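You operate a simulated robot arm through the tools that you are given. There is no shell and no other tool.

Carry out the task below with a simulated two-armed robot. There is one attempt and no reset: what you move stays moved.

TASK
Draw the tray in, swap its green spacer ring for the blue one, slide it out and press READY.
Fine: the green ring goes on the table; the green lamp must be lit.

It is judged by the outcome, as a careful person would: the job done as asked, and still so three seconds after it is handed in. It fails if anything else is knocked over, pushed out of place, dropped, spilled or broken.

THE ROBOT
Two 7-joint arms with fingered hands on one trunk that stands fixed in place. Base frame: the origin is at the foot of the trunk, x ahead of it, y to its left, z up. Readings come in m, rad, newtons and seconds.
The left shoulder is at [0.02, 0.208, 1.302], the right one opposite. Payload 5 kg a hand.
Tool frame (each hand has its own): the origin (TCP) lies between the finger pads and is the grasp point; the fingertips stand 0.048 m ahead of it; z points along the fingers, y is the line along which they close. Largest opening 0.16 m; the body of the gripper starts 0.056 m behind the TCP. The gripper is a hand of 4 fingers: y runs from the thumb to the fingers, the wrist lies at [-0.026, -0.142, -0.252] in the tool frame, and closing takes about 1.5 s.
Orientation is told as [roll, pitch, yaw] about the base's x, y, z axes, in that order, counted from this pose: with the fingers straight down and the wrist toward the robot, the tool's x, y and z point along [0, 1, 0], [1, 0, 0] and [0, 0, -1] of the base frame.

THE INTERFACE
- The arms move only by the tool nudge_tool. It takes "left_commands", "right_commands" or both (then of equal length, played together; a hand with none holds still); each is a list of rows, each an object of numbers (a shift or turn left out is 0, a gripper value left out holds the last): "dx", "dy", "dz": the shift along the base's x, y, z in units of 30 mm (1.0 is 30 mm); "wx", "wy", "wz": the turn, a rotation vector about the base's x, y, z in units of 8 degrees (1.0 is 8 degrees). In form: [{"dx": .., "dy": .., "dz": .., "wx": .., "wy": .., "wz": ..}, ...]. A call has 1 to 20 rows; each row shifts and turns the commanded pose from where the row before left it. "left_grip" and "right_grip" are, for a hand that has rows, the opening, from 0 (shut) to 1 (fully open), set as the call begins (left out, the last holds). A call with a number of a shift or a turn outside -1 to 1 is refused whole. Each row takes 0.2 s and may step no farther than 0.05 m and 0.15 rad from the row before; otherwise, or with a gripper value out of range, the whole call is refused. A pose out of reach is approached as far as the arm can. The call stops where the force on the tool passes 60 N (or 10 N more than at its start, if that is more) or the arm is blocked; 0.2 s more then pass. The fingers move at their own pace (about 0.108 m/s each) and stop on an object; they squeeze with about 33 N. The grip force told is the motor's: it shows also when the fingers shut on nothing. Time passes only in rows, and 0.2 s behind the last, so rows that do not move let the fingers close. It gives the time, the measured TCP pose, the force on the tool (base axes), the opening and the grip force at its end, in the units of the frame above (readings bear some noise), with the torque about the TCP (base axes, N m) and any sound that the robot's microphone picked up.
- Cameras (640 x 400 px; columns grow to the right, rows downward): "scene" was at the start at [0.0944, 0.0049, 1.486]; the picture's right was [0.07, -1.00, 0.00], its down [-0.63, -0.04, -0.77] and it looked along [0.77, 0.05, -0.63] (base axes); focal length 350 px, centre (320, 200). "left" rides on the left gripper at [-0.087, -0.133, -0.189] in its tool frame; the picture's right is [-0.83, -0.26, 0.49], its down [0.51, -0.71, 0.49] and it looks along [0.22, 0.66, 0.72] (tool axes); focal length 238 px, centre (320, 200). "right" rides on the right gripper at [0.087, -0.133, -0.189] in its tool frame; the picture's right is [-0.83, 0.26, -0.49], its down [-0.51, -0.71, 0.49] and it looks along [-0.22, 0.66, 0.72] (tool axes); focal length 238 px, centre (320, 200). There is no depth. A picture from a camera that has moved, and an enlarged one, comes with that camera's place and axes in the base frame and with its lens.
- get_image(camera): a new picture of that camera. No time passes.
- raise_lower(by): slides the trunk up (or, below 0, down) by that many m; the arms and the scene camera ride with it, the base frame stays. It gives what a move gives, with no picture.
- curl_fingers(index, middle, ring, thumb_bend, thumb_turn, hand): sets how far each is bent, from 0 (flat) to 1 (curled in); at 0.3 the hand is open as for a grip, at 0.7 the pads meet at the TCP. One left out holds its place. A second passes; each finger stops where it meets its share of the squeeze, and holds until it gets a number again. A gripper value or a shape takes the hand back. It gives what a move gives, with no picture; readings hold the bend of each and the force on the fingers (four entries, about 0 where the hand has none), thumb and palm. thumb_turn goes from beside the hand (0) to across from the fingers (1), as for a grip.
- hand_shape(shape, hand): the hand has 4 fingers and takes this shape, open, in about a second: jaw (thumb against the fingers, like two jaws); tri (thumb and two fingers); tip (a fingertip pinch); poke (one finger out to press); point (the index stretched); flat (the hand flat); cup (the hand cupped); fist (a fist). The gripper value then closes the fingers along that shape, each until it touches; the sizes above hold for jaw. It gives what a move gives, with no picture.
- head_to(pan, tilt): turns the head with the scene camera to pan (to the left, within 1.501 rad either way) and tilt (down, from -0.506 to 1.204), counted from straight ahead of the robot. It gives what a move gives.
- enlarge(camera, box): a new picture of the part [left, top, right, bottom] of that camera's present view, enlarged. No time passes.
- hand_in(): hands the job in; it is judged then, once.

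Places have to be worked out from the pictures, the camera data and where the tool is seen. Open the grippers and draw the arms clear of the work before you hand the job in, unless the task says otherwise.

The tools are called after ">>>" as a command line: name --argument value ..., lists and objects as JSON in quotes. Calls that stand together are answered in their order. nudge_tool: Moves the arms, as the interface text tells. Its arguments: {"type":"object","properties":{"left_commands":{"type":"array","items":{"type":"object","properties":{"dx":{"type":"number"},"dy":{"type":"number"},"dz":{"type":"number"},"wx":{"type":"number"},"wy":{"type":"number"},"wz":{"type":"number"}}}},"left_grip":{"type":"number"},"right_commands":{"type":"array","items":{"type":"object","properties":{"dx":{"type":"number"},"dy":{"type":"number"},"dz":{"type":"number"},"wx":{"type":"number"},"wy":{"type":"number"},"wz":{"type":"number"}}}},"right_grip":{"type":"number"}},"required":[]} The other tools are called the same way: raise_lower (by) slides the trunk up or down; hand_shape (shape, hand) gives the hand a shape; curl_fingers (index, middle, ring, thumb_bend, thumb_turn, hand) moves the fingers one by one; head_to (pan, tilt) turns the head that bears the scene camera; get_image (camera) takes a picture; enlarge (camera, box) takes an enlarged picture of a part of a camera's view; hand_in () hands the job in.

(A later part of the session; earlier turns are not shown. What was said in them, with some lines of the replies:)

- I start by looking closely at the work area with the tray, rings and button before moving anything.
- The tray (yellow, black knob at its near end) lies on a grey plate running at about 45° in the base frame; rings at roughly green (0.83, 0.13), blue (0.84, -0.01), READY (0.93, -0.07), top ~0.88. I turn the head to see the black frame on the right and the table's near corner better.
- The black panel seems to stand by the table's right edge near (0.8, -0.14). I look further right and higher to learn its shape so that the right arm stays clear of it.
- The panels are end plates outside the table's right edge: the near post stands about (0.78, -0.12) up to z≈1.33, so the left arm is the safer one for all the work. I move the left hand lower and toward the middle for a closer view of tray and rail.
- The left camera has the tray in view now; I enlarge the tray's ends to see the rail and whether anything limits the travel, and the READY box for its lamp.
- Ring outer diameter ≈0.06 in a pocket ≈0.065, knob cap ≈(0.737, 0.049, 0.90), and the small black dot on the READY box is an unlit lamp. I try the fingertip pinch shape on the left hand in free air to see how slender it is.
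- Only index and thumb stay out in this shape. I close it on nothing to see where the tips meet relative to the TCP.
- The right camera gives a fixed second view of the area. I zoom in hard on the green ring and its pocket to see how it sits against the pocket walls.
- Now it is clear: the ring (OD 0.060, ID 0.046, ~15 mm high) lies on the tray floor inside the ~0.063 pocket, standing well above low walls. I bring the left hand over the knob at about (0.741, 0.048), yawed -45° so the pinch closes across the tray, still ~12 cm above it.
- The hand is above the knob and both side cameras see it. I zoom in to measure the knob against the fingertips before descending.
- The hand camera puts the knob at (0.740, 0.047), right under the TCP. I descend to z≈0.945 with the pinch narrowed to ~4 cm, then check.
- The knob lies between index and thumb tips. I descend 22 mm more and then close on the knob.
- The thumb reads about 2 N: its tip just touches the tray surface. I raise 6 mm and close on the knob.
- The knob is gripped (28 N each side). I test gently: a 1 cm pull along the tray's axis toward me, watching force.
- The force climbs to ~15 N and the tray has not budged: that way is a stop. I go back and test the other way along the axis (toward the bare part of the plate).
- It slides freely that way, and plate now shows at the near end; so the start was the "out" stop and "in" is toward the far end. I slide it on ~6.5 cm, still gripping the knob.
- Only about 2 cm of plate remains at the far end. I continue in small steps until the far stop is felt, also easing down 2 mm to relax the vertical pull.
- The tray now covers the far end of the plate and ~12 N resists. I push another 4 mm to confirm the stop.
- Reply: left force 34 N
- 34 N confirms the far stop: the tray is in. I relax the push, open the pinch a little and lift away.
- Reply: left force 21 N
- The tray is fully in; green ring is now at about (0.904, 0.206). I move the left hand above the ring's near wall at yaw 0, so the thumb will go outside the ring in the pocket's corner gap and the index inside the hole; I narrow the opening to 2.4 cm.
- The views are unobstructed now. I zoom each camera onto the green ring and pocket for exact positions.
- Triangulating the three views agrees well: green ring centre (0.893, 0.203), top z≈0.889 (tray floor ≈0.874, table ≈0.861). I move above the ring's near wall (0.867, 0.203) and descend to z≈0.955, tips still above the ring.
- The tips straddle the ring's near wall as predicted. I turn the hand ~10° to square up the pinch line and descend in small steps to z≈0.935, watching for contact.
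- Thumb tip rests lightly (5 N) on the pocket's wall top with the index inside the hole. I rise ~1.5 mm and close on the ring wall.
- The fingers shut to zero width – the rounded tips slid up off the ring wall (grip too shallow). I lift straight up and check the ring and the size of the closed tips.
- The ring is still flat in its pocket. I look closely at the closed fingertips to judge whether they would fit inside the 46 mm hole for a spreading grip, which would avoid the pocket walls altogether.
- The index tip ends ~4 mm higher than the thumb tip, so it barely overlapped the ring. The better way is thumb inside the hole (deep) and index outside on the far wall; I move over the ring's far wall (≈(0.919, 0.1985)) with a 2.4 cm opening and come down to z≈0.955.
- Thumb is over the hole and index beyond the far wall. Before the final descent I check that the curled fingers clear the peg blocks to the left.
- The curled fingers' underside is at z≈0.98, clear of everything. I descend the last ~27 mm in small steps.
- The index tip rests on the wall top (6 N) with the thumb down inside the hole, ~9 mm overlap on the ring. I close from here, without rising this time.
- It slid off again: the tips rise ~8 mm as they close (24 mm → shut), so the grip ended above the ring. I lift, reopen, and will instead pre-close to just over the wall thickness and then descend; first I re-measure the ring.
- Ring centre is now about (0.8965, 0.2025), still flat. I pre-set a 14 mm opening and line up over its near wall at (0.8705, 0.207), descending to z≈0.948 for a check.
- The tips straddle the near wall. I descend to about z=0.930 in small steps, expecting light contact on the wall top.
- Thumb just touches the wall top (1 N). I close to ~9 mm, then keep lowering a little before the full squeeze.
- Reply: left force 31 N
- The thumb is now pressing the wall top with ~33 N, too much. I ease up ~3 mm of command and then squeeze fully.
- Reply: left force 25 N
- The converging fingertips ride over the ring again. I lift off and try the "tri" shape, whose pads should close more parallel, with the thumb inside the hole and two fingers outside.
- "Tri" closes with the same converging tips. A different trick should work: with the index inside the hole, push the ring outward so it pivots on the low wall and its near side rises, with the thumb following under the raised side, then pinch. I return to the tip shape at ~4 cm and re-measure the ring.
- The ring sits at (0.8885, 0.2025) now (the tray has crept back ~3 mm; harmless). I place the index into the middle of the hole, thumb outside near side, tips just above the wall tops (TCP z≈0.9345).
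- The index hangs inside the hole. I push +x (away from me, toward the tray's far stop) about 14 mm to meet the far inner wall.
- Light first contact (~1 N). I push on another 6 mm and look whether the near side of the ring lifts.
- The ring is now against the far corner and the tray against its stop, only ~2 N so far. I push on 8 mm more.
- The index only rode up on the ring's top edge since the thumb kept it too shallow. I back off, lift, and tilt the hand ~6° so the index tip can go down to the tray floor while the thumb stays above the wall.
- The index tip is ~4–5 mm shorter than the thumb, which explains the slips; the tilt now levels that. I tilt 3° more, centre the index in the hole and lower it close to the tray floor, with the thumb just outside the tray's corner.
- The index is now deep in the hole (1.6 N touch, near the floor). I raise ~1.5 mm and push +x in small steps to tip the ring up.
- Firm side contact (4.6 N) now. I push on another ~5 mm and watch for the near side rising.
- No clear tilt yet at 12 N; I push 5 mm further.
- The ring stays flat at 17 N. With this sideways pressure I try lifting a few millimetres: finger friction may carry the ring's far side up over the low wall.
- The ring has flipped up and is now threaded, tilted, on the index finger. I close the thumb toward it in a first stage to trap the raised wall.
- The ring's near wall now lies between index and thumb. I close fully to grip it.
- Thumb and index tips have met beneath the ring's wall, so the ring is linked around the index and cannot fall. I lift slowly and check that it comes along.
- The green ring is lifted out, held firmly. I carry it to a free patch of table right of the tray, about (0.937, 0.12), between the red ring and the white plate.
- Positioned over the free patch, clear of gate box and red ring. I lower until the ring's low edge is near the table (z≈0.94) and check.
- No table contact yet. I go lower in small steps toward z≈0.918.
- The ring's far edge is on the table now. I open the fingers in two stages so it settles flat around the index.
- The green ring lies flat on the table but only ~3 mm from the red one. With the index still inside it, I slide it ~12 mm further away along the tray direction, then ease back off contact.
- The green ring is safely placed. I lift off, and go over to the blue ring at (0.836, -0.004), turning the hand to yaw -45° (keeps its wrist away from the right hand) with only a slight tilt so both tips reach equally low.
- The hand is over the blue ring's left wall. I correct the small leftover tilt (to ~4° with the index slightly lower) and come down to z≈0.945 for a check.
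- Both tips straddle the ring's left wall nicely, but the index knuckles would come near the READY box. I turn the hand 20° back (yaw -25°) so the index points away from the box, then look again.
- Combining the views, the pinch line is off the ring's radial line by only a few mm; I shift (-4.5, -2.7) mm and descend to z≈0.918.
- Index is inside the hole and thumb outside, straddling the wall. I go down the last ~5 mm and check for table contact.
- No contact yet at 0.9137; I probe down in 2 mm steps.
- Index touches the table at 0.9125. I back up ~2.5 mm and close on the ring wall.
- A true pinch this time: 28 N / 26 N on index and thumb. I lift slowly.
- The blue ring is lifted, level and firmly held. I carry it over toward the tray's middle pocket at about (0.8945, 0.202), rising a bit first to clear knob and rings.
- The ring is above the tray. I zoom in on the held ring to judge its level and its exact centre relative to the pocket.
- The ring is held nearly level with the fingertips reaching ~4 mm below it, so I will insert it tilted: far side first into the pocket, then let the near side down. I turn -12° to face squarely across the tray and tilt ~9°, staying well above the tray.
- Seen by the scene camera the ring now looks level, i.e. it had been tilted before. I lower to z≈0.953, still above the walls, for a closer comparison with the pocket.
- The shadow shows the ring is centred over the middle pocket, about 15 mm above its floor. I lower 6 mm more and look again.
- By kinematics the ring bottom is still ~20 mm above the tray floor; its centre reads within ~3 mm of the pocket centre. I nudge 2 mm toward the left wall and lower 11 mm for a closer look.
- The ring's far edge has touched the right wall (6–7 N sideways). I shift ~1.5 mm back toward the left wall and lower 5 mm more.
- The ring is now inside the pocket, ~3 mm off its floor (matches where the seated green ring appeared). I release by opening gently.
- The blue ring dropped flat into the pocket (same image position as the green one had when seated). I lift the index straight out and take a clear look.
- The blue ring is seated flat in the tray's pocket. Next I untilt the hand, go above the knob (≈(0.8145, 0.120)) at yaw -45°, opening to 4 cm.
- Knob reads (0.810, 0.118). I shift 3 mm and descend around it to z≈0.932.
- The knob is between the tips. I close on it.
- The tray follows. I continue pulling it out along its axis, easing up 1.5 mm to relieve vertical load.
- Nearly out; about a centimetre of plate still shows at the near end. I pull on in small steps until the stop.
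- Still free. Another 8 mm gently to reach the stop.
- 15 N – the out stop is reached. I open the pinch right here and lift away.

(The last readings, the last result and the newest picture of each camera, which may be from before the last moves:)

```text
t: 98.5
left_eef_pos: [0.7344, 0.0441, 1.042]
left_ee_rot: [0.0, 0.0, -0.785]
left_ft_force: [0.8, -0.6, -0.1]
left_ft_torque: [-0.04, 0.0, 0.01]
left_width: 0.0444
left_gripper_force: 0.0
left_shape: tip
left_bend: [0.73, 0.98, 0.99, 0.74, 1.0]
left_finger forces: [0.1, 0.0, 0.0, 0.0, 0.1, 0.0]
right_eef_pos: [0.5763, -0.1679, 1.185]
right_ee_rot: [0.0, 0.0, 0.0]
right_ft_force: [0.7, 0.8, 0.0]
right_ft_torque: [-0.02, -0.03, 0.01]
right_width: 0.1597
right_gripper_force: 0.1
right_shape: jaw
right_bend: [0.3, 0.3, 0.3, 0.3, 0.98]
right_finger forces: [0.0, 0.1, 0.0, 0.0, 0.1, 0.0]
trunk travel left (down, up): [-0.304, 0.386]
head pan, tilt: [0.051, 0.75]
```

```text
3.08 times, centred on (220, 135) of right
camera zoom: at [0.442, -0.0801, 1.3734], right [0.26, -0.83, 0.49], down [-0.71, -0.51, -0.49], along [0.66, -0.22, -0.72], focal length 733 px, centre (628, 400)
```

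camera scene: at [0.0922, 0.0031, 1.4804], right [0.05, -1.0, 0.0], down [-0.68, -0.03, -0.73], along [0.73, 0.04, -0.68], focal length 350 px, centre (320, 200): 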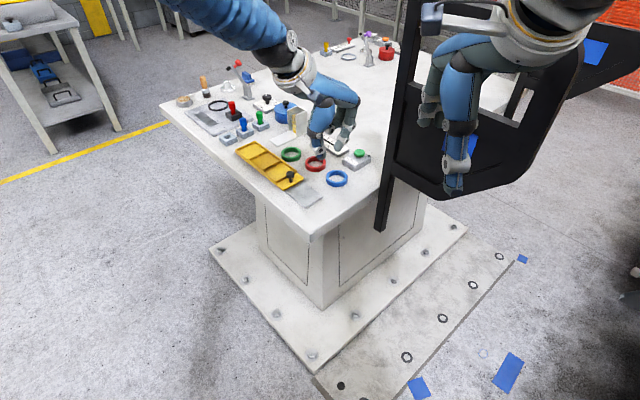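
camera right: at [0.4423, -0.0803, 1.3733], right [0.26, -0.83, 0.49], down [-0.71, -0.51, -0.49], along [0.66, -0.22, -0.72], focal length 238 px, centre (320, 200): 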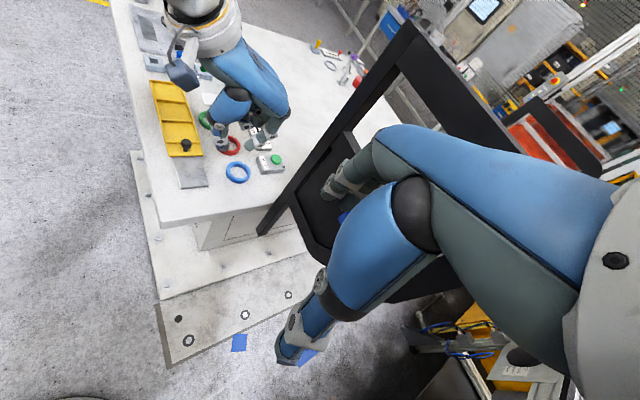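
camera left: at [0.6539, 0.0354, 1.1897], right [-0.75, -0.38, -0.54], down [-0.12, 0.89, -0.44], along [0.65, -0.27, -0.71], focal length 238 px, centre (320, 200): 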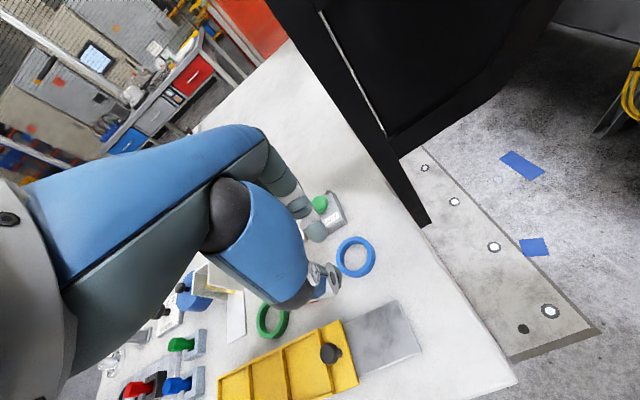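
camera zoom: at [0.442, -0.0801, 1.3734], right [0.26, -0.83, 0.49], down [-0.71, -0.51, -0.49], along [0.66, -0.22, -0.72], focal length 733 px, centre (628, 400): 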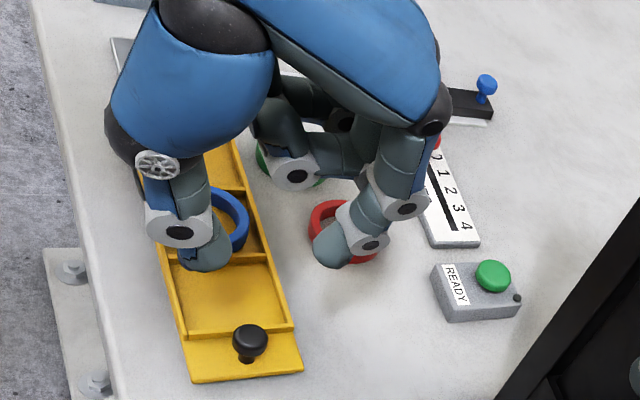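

The tray is out with the blue ring in its pocket. For READY I close the pinch, turn to yaw -35° and tilt the fingers ~30° forward (keeps the wrist in reach and the hand clear of the black post), moving above the button.

>>> nudge_tool --left_commands '[{"dx": 0.55, "dy": -0.3, "wz": 0.63}, {"dx": 0.55, "dy": -0.3, "wz": 0.62}, {"dx": 0.55, "dy": -0.3, "wx": -0.43, "wy": -0.615}, {"dx": 0.55, "dy": -0.3, "wx": -0.43, "wy": -0.615}, {"dx": 0.55, "dy": -0.3, "wx": -0.43, "wy": -0.615}, {"dx": 0.55, "dy": -0.35, "wx": -0.43, "wy": -0.615}, {"dx": 0.55, "dy": -0.35, "wx": -0.43, "wy": -0.61}, {"dx": 0.55, "dy": -0.35}, {"dx": 0.5, "dy": -0.35}, {"dx": 0}]' --left_grip 0

>>> get_image --camera "left"

>>> get_image --camera "scene"

>>> enlarge --camera "right" --box '[150, 60, 330, 200]'

```text
t: 100.7
left_eef_pos: [0.8826, -0.0417, 1.0367]
left_ee_rot: [0.0, -0.522, -0.611]
left_ft_force: [0.3, 0.0, 0.3]
left_ft_torque: [-0.01, 0.02, 0.05]
left_width: 0.0004
left_gripper_force: 33.0
left_shape: tip
left_bend: [0.7, 1.0, 1.0, 0.62, 1.0]
left_finger forces: [0.0, 0.0, 0.0, 0.1, 0.0, 0.0]
right_eef_pos: [0.5744, -0.1679, 1.1845]
right_ee_rot: [0.0, 0.0, 0.0]
right_ft_force: [0.2, 0.4, 0.0]
right_ft_torque: [0.0, -0.03, 0.02]
right_width: 0.1597
right_gripper_force: 0.0
right_shape: jaw
right_bend: [0.3, 0.3, 0.3, 0.3, 0.98]
right_finger forces: [0.0, 0.0, 0.0, 0.1, 0.1, 0.0]
trunk travel left (down, up): [-0.304, 0.386]
head pan, tilt: [0.051, 0.75]
```

```text
taken
camera left: at [0.6598, 0.0066, 1.135], right [-0.46, -0.69, -0.55], down [-0.01, 0.63, -0.78], along [0.89, -0.35, -0.3], focal length 238 px, centre (320, 200)
```

left: 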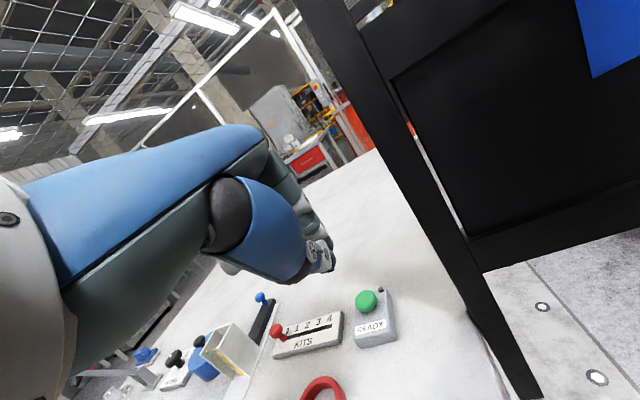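

```text
taken
camera scene: at [0.0915, 0.0035, 1.4805], right [0.05, -1.0, 0.0], down [-0.68, -0.03, -0.73], along [0.73, 0.04, -0.68], focal length 350 px, centre (320, 200)
```

scene: 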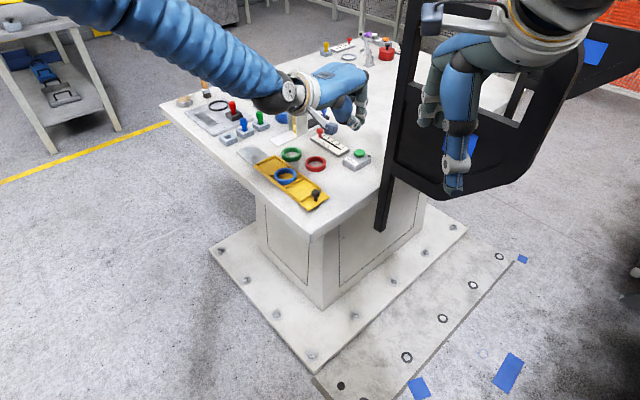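

```text
2.86 times, centred on (240, 130) of right
camera zoom: at [0.4417, -0.0798, 1.3736], right [0.26, -0.83, 0.49], down [-0.71, -0.51, -0.49], along [0.66, -0.22, -0.72], focal length 681 px, centre (549, 400)
```

zoom: 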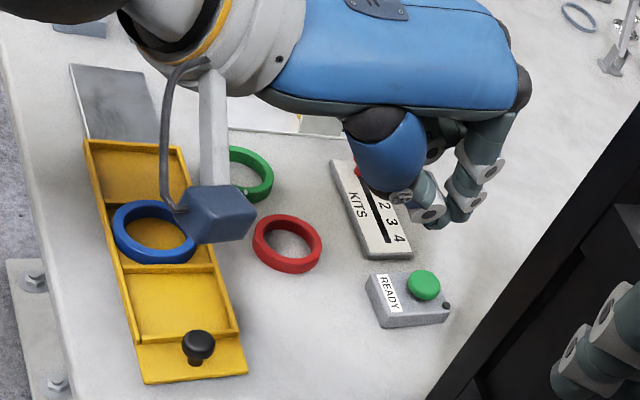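

The READY box is in clear view of the hand camera. I zoom to fix the button's place precisely.

>>> enlarge --camera "left" --box '[280, 220, 420, 350]'

>>> enlarge --camera "scene" --box '[320, 90, 390, 175]'

>>> enlarge --camera "right" --box '[230, 90, 320, 180]'

```text
3.08 times, centred on (350, 285) of left
camera zoom: at [0.6598, 0.0066, 1.135], right [-0.46, -0.69, -0.55], down [-0.01, 0.63, -0.78], along [0.89, -0.35, -0.3], focal length 733 px, centre (228, -62)
```

zoom: 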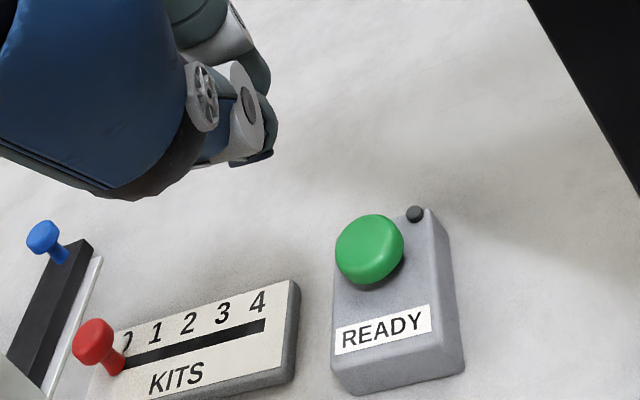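

```text
4.71 times, centred on (355, 132) of scene
camera zoom: at [0.0915, 0.0035, 1.4805], right [0.05, -1.0, 0.0], down [-0.68, -0.03, -0.73], along [0.73, 0.04, -0.68], focal length 1646 px, centre (155, 518)
```

zoom: 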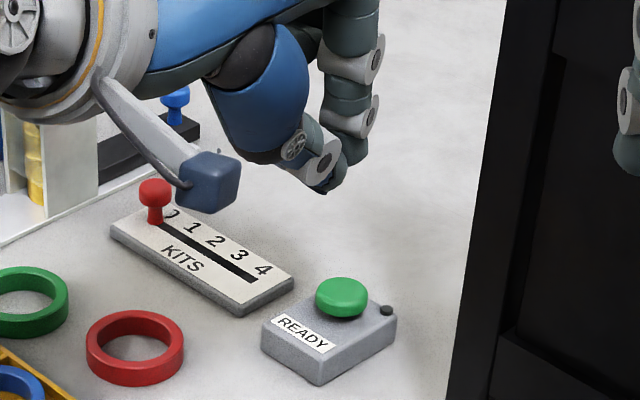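

```text
4.44 times, centred on (275, 135) of right
camera zoom: at [0.4417, -0.0798, 1.3736], right [0.26, -0.83, 0.49], down [-0.71, -0.51, -0.49], along [0.66, -0.22, -0.72], focal length 1059 px, centre (520, 489)
```

zoom: 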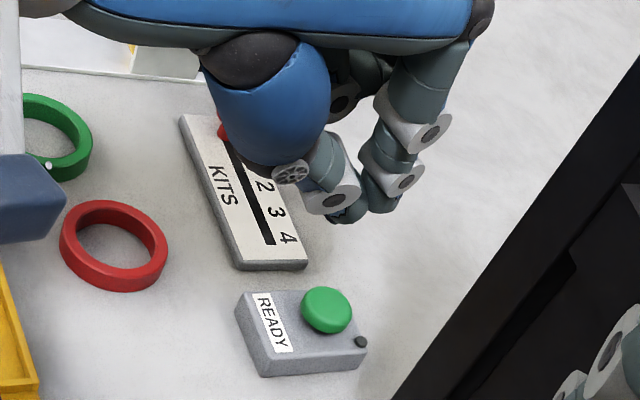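

Button centre ≈(0.9275, -0.068), top z≈0.89. I move the closed fingertips over it and descend to just above the button.

>>> nudge_tool --left_commands '[{"dx": 0.5, "dy": -0.26}, {"dx": 0.5, "dy": -0.26}, {"dz": -0.7}, {"dz": -0.7}, {"dz": -0.6}, {"dz": -0.5}, {"dz": 0}]'

>>> enlarge --camera "left" --box '[260, 180, 420, 320]'

>>> enlarge --camera "scene" --box '[320, 110, 390, 175]'

>>> enlarge --camera "right" --box '[230, 90, 320, 180]'

```text
t: 102.3
left_eef_pos: [0.9136, -0.0594, 0.9651]
left_ee_rot: [0.001, -0.523, -0.611]
left_ft_force: [0.3, -0.3, -0.8]
left_ft_torque: [0.01, 0.0, 0.01]
left_width: 0.0002
left_gripper_force: 33.5
left_shape: tip
left_bend: [0.7, 1.0, 1.0, 0.62, 1.0]
left_finger forces: [0.1, 0.1, 0.0, 0.1, 0.1, 0.1]
right_eef_pos: [0.5765, -0.1663, 1.1847]
right_ee_rot: [-0.001, -0.002, 0.001]
right_ft_force: [-0.6, -0.2, -0.8]
right_ft_torque: [-0.03, 0.0, -0.01]
right_width: 0.1595
right_gripper_force: 0.1
right_shape: jaw
right_bend: [0.3, 0.3, 0.3, 0.3, 0.98]
right_finger forces: [0.0, 0.0, 0.0, 0.1, 0.0, 0.1]
trunk travel left (down, up): [-0.304, 0.386]
head pan, tilt: [0.051, 0.75]
```

```text
2.86 times, centred on (340, 250) of left
camera zoom: at [0.6904, -0.0105, 1.061], right [-0.46, -0.69, -0.55], down [-0.01, 0.63, -0.78], along [0.89, -0.35, -0.3], focal length 681 px, centre (263, 57)
```

zoom: 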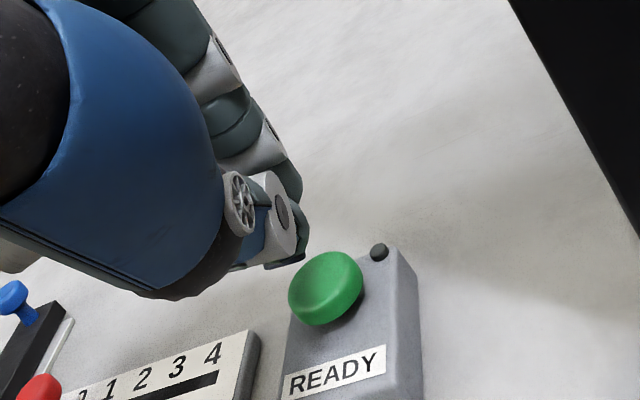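

```text
6.15 times, centred on (355, 142) of scene
camera zoom: at [0.0916, 0.0031, 1.4805], right [0.05, -1.0, 0.0], down [-0.68, -0.03, -0.73], along [0.73, 0.04, -0.68], focal length 2152 px, centre (105, 554)
```

zoom: 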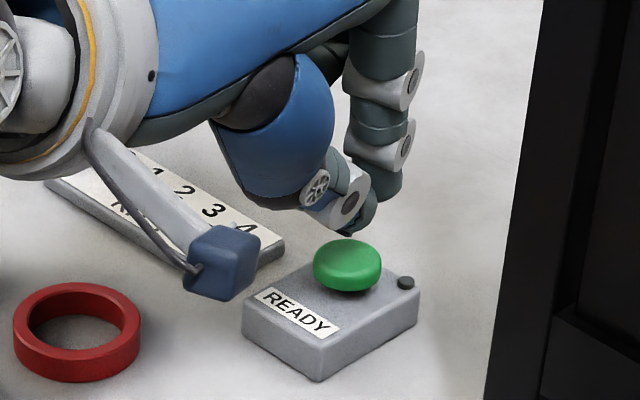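

```text
4.44 times, centred on (275, 135) of right
camera zoom: at [0.4418, -0.0803, 1.3736], right [0.26, -0.83, 0.49], down [-0.71, -0.51, -0.49], along [0.66, -0.22, -0.72], focal length 1059 px, centre (520, 489)
```

zoom: 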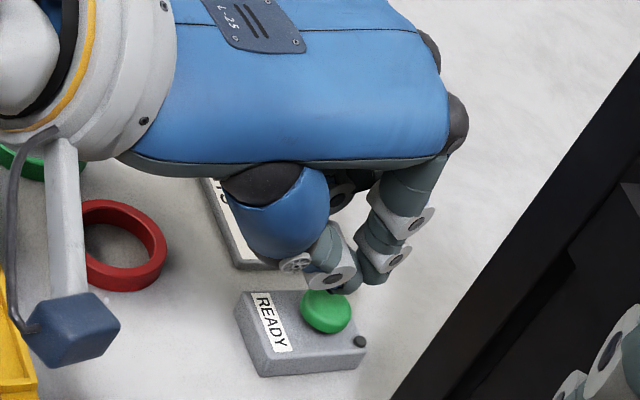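

Straight descent will land on the button's centre. I go down 15 mm, then press in small steps.

>>> nudge_tool --left_commands '[{"dz": -0.3}, {"dz": -0.2}, {"dz": 0}]'

>>> nudge_tool --left_commands '[{"dz": -0.1}, {"dz": -0.1}, {"dz": 0}]'

>>> enlarge --camera "scene" --box '[320, 110, 390, 175]'

>>> enlarge --camera "right" --box '[230, 90, 320, 180]'

```text
t: 103.1
left_eef_pos: [0.9124, -0.0594, 0.9493]
left_ee_rot: [0.001, -0.524, -0.61]
left_ft_force: [0.5, 0.5, 2.0]
left_ft_torque: [-0.02, -0.04, 0.03]
left_width: 0.0
left_gripper_force: 32.6
left_shape: tip
left_bend: [0.7, 1.0, 1.0, 0.62, 1.0]
left_finger forces: [0.0, 0.0, 0.1, 0.0, 0.1, 0.1]
right_eef_pos: [0.5758, -0.1681, 1.1842]
right_ee_rot: [-0.001, -0.001, 0.0]
right_ft_force: [-0.2, -0.2, -0.5]
right_ft_torque: [-0.02, -0.04, 0.02]
right_width: 0.1595
right_gripper_force: 0.0
right_shape: jaw
right_bend: [0.3, 0.3, 0.3, 0.3, 0.98]
right_finger forces: [0.1, 0.0, 0.1, 0.1, 0.0, 0.0]
trunk travel left (down, up): [-0.304, 0.386]
head pan, tilt: [0.051, 0.75]
```

```text
t: 103.9
left_eef_pos: [0.9135, -0.0591, 0.9433]
left_ee_rot: [0.002, -0.525, -0.613]
left_ft_force: [-1.0, 1.2, 7.1]
left_ft_torque: [-0.08, 0.04, -0.01]
left_width: 0.0002
left_gripper_force: 33.7
left_shape: tip
left_bend: [0.7, 1.0, 1.0, 0.63, 1.0]
left_finger forces: [0.0, 0.1, 0.0, 0.0, 0.0, 0.0]
right_eef_pos: [0.5754, -0.1676, 1.1855]
right_ee_rot: [0.0, 0.001, 0.0]
right_ft_force: [0.2, 0.5, -0.2]
right_ft_torque: [0.0, -0.02, -0.01]
right_width: 0.1596
right_gripper_force: 0.3
right_shape: jaw
right_bend: [0.3, 0.3, 0.3, 0.3, 0.98]
right_finger forces: [0.1, 0.0, 0.0, 0.0, 0.0, 0.0]
trunk travel left (down, up): [-0.304, 0.386]
head pan, tilt: [0.051, 0.75]
heard: click
```

```text
6.15 times, centred on (355, 142) of scene
camera zoom: at [0.0911, 0.0033, 1.4806], right [0.05, -1.0, 0.0], down [-0.68, -0.03, -0.73], along [0.73, 0.04, -0.68], focal length 2152 px, centre (105, 554)
```

zoom: 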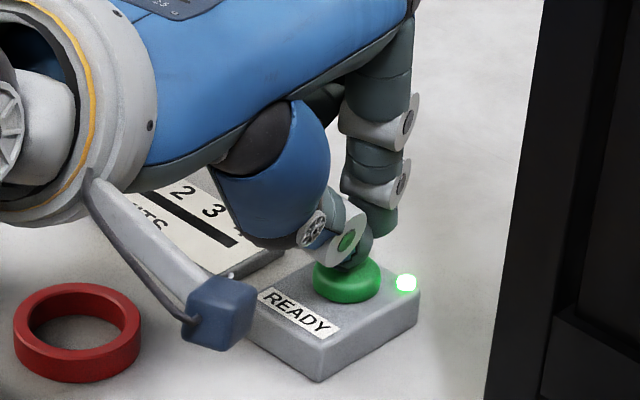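

```text
4.44 times, centred on (275, 135) of right
camera zoom: at [0.4413, -0.0801, 1.3737], right [0.26, -0.83, 0.49], down [-0.71, -0.51, -0.49], along [0.66, -0.22, -0.72], focal length 1059 px, centre (520, 489)
```

zoom: 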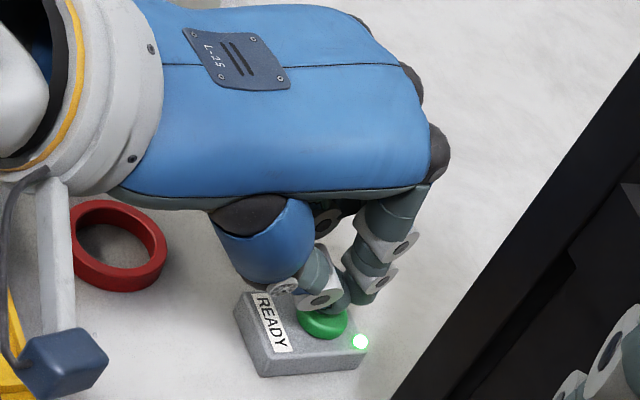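

A click was heard and the green lamp is lit. I lift straight off the button and check that the lamp stays on.

>>> nudge_tool --left_commands '[{"dz": 0.4}, {"dz": 0.7}, {"dz": 0.9}, {"dz": 0.9}, {"dz": 0.6}]'

>>> enlarge --camera "scene" --box '[235, 90, 395, 220]'

```text
t: 105.1
left_eef_pos: [0.9121, -0.0604, 1.0476]
left_ee_rot: [0.002, -0.524, -0.61]
left_ft_force: [-0.6, 0.9, -0.2]
left_ft_torque: [-0.04, -0.1, 0.01]
left_width: 0.0
left_gripper_force: 32.8
left_shape: tip
left_bend: [0.7, 1.0, 1.0, 0.63, 1.0]
left_finger forces: [0.1, 0.0, 0.0, 0.0, 0.1, 0.1]
right_eef_pos: [0.5758, -0.1676, 1.1839]
right_ee_rot: [0.001, 0.0, 0.0]
right_ft_force: [0.4, 0.3, 0.7]
right_ft_torque: [0.01, 0.0, 0.0]
right_width: 0.1594
right_gripper_force: 0.0
right_shape: jaw
right_bend: [0.3, 0.3, 0.3, 0.3, 0.98]
right_finger forces: [0.0, 0.0, 0.0, 0.0, 0.0, 0.0]
trunk travel left (down, up): [-0.304, 0.386]
head pan, tilt: [0.051, 0.75]
```

```text
3.08 times, centred on (315, 155) of scene
camera zoom: at [0.0916, 0.0031, 1.4805], right [0.05, -1.0, 0.0], down [-0.68, -0.03, -0.73], along [0.73, 0.04, -0.68], focal length 1076 px, centre (335, 338)
```

zoom: 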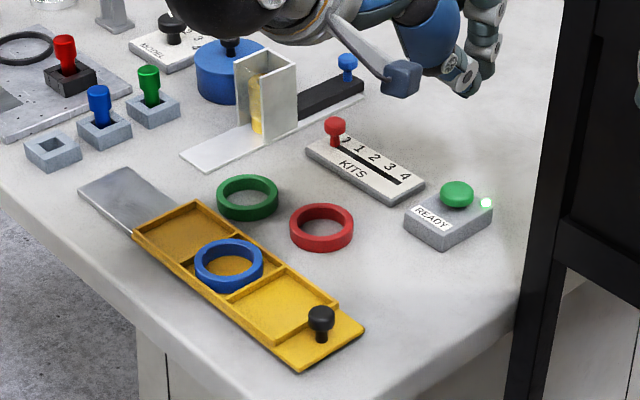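

The lamp stays lit after release. I retract the left arm: up first, then back and to the left while undoing the tilt.

>>> nudge_tool --left_commands '[{"dz": 0.9}, {"dz": 0.9}, {"dz": 0.9}, {"dx": -0.7, "dy": 0.5, "dz": 0.3}, {"dx": -0.7, "dy": 0.6, "wx": 0.43, "wy": 0.615}, {"dx": -0.7, "dy": 0.7, "wx": 0.43, "wy": 0.615}, {"dx": -0.7, "dy": 0.8, "wx": 0.43, "wy": 0.615}, {"dx": -0.7, "dy": 0.8, "wx": 0.43, "wy": 0.615}, {"dx": -0.7, "dy": 0.8, "wx": 0.43, "wy": 0.61}, {"dx": -0.7, "dy": 0.8, "wz": 0.8}, {"dx": -0.6, "dy": 0.9, "wz": 0.8}, {"dx": -0.5, "dy": 1.0, "wz": 0.8}, {"dx": -0.3, "dy": 1.0, "wz": 0.8}, {"dy": 1.0, "wz": 0.8}, {"dy": 1.0}, {"dy": 0.9}]'

>>> hand_shape --shape "jaw" --hand "left"

>>> get_image --camera "scene"

>>> enlarge --camera "scene" --box '[225, 110, 385, 224]'

>>> enlarge --camera "right" --box '[130, 60, 310, 200]'

```text
t: 108.5
left_eef_pos: [0.7234, 0.2644, 1.1379]
left_ee_rot: [-0.001, 0.0, -0.053]
left_ft_force: [0.6, -0.2, 0.0]
left_ft_torque: [-0.01, 0.02, -0.02]
left_width: 0.0
left_gripper_force: 33.4
left_shape: tip
left_bend: [0.7, 1.0, 1.0, 0.63, 1.0]
left_finger forces: [0.0, 0.0, 0.0, 0.0, 0.0, 0.0]
right_eef_pos: [0.5759, -0.1665, 1.1832]
right_ee_rot: [0.0, 0.0, -0.001]
right_ft_force: [-1.0, 0.8, -0.3]
right_ft_torque: [-0.02, 0.01, 0.04]
right_width: 0.1596
right_gripper_force: 0.0
right_shape: jaw
right_bend: [0.3, 0.3, 0.3, 0.3, 0.98]
right_finger forces: [0.0, 0.1, 0.0, 0.1, 0.0, 0.0]
trunk travel left (down, up): [-0.304, 0.386]
head pan, tilt: [0.051, 0.75]
```

```text
t: 109.4
left_eef_pos: [0.7243, 0.2642, 1.1394]
left_ee_rot: [0.003, 0.001, -0.051]
left_ft_force: [0.3, 0.2, 0.0]
left_ft_torque: [-0.02, 0.03, 0.0]
left_width: 0.1592
left_gripper_force: 0.0
left_shape: jaw
left_bend: [0.3, 0.3, 0.3, 0.3, 0.98]
left_finger forces: [0.1, 0.0, 0.0, 0.1, 0.1, 0.1]
right_eef_pos: [0.5763, -0.1666, 1.1845]
right_ee_rot: [0.001, 0.0, -0.001]
right_ft_force: [0.4, 0.2, -0.4]
right_ft_torque: [0.01, 0.04, 0.02]
right_width: 0.1595
right_gripper_force: 0.1
right_shape: jaw
right_bend: [0.3, 0.3, 0.3, 0.3, 0.98]
right_finger forces: [0.1, 0.0, 0.1, 0.0, 0.0, 0.0]
trunk travel left (down, up): [-0.304, 0.386]
head pan, tilt: [0.051, 0.75]
```

```text
taken
camera scene: at [0.0919, 0.0036, 1.4804], right [0.05, -1.0, 0.0], down [-0.68, -0.03, -0.73], along [0.73, 0.04, -0.68], focal length 350 px, centre (320, 200)
```

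scene: 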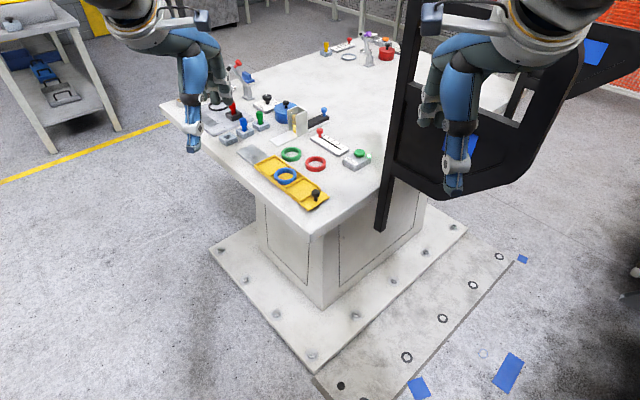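

```text
3.51 times, centred on (305, 167) of scene
camera zoom: at [0.0919, 0.0036, 1.4804], right [0.05, -1.0, 0.0], down [-0.68, -0.03, -0.73], along [0.73, 0.04, -0.68], focal length 1227 px, centre (373, 316)
```

zoom: 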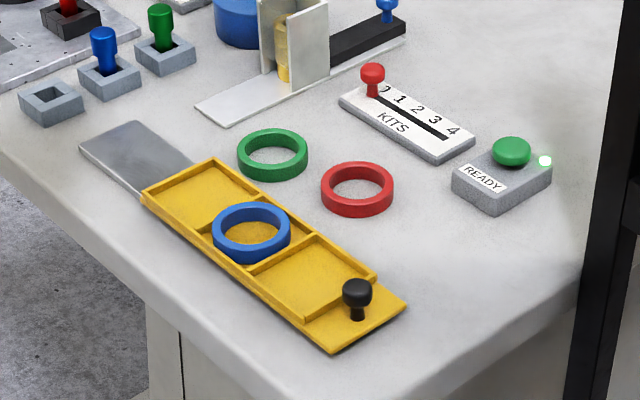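

```text
2.86 times, centred on (220, 130) of right
camera zoom: at [0.442, -0.0798, 1.3734], right [0.26, -0.83, 0.49], down [-0.71, -0.51, -0.49], along [0.66, -0.22, -0.72], focal length 681 px, centre (606, 400)
```

zoom: 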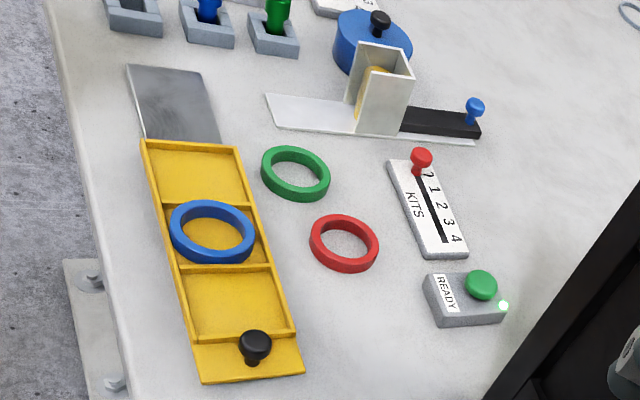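

Arms are clear, grippers open, lamp still green, red ring and other items unmoved. I take a last close look at the blue ring's seating.

>>> enlarge --camera "scene" --box '[262, 158, 312, 198]'

>>> enlarge --camera "right" --box '[160, 110, 220, 170]'

>>> enlarge --camera "scene" --box '[200, 80, 400, 205]'

```text
10.00 times, centred on (287, 178) of scene
camera zoom: at [0.0919, 0.0036, 1.4804], right [0.05, -1.0, 0.0], down [-0.68, -0.03, -0.73], along [0.73, 0.04, -0.68], focal length 3497 px, centre (650, 420)
```

zoom: 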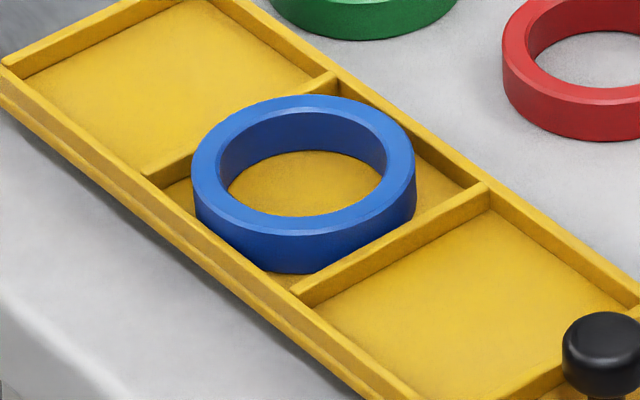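

```text
6.67 times, centred on (190, 140) of right
camera zoom: at [0.442, -0.0798, 1.3734], right [0.26, -0.83, 0.49], down [-0.71, -0.51, -0.49], along [0.66, -0.22, -0.72], focal length 1589 px, centre (1187, 600)
```

zoom: 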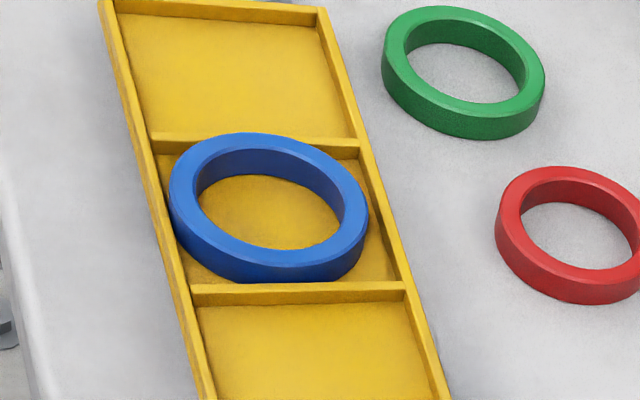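

```text
3.20 times, centred on (300, 142) of scene
camera zoom: at [0.0919, 0.0036, 1.4804], right [0.05, -1.0, 0.0], down [-0.68, -0.03, -0.73], along [0.73, 0.04, -0.68], focal length 1119 px, centre (384, 384)
```

zoom: 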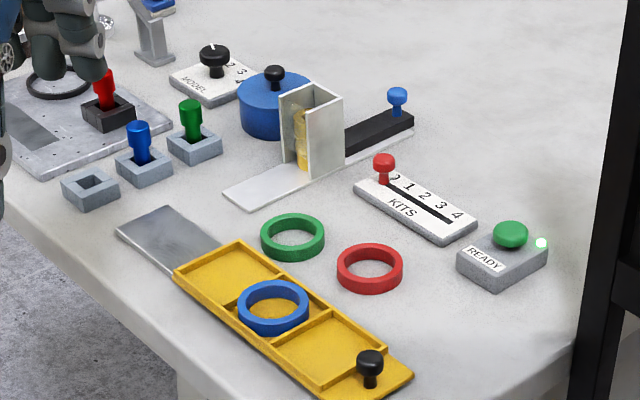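

The blue ring sits flat in the pocket, tray at its out stop, green ring on the table, green lamp lit. I draw the left arm back to about its starting place before handing in.

>>> nudge_tool --left_commands '[{"dx": -0.2, "dy": 0.6, "dz": 0.1}, {"dx": -0.3, "dy": 0.6, "dz": 0.1}, {"dx": -0.3, "dy": 0.7, "dz": 0.1}, {"dx": -0.3, "dy": 0.7, "dz": 0.1}, {"dx": 0}]'

>>> enlarge --camera "scene" --box '[200, 80, 400, 220]'

```text
t: 110.6
left_eef_pos: [0.6903, 0.3425, 1.1516]
left_ee_rot: [0.001, 0.0, -0.054]
left_ft_force: [-0.7, -1.5, 0.6]
left_ft_torque: [0.08, 0.01, 0.01]
left_width: 0.1594
left_gripper_force: 0.0
left_shape: jaw
left_bend: [0.3, 0.3, 0.3, 0.3, 0.98]
left_finger forces: [0.1, 0.1, 0.1, 0.1, 0.0, 0.1]
right_eef_pos: [0.5768, -0.1688, 1.1834]
right_ee_rot: [0.001, 0.0, 0.0]
right_ft_force: [0.0, -0.7, -0.9]
right_ft_torque: [0.05, 0.02, 0.04]
right_width: 0.1595
right_gripper_force: 0.0
right_shape: jaw
right_bend: [0.3, 0.3, 0.3, 0.3, 0.98]
right_finger forces: [0.0, 0.0, 0.0, 0.0, 0.0, 0.1]
trunk travel left (down, up): [-0.304, 0.386]
head pan, tilt: [0.051, 0.75]
```

```text
2.86 times, centred on (300, 150) of scene
camera zoom: at [0.0924, 0.0022, 1.4804], right [0.05, -1.0, 0.0], down [-0.68, -0.03, -0.73], along [0.73, 0.04, -0.68], focal length 999 px, centre (377, 343)
```

zoom: 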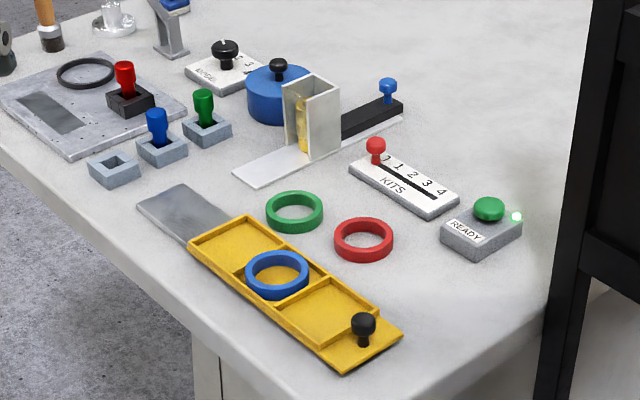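

Everything is in its final state: blue ring in the tray, tray slid out, green ring on the table, READY's green lamp lit, nothing else disturbed, arms clear with open grippers. I hand the job in.

>>> hand_in

```text
The job is handed in.
```

The job is done and handed in. The blue ring is seated flat in the tray's middle pocket, the green ring lies on the table beside the tray, and the tray is back at its out stop. READY clicked when I pressed it, and its green lamp stayed lit.

- **Which way is "in":** the tray started against its near stop and would only slide toward the far end of the plate. I took that as "in", did the swap there, then pulled it back to the near stop. The green lamp coming on fits that reading.
- **Handling:** it took several failed pinches to get the green ring out of its pocket, and the tray crept back about 3 mm while I worked. When I released the blue ring into the pocket, it dropped about 3 mm.
- **Other items:** the red ring is where it started, and the last camera view shows nothing else disturbed. Both grippers are open and the arms are clear of the work.
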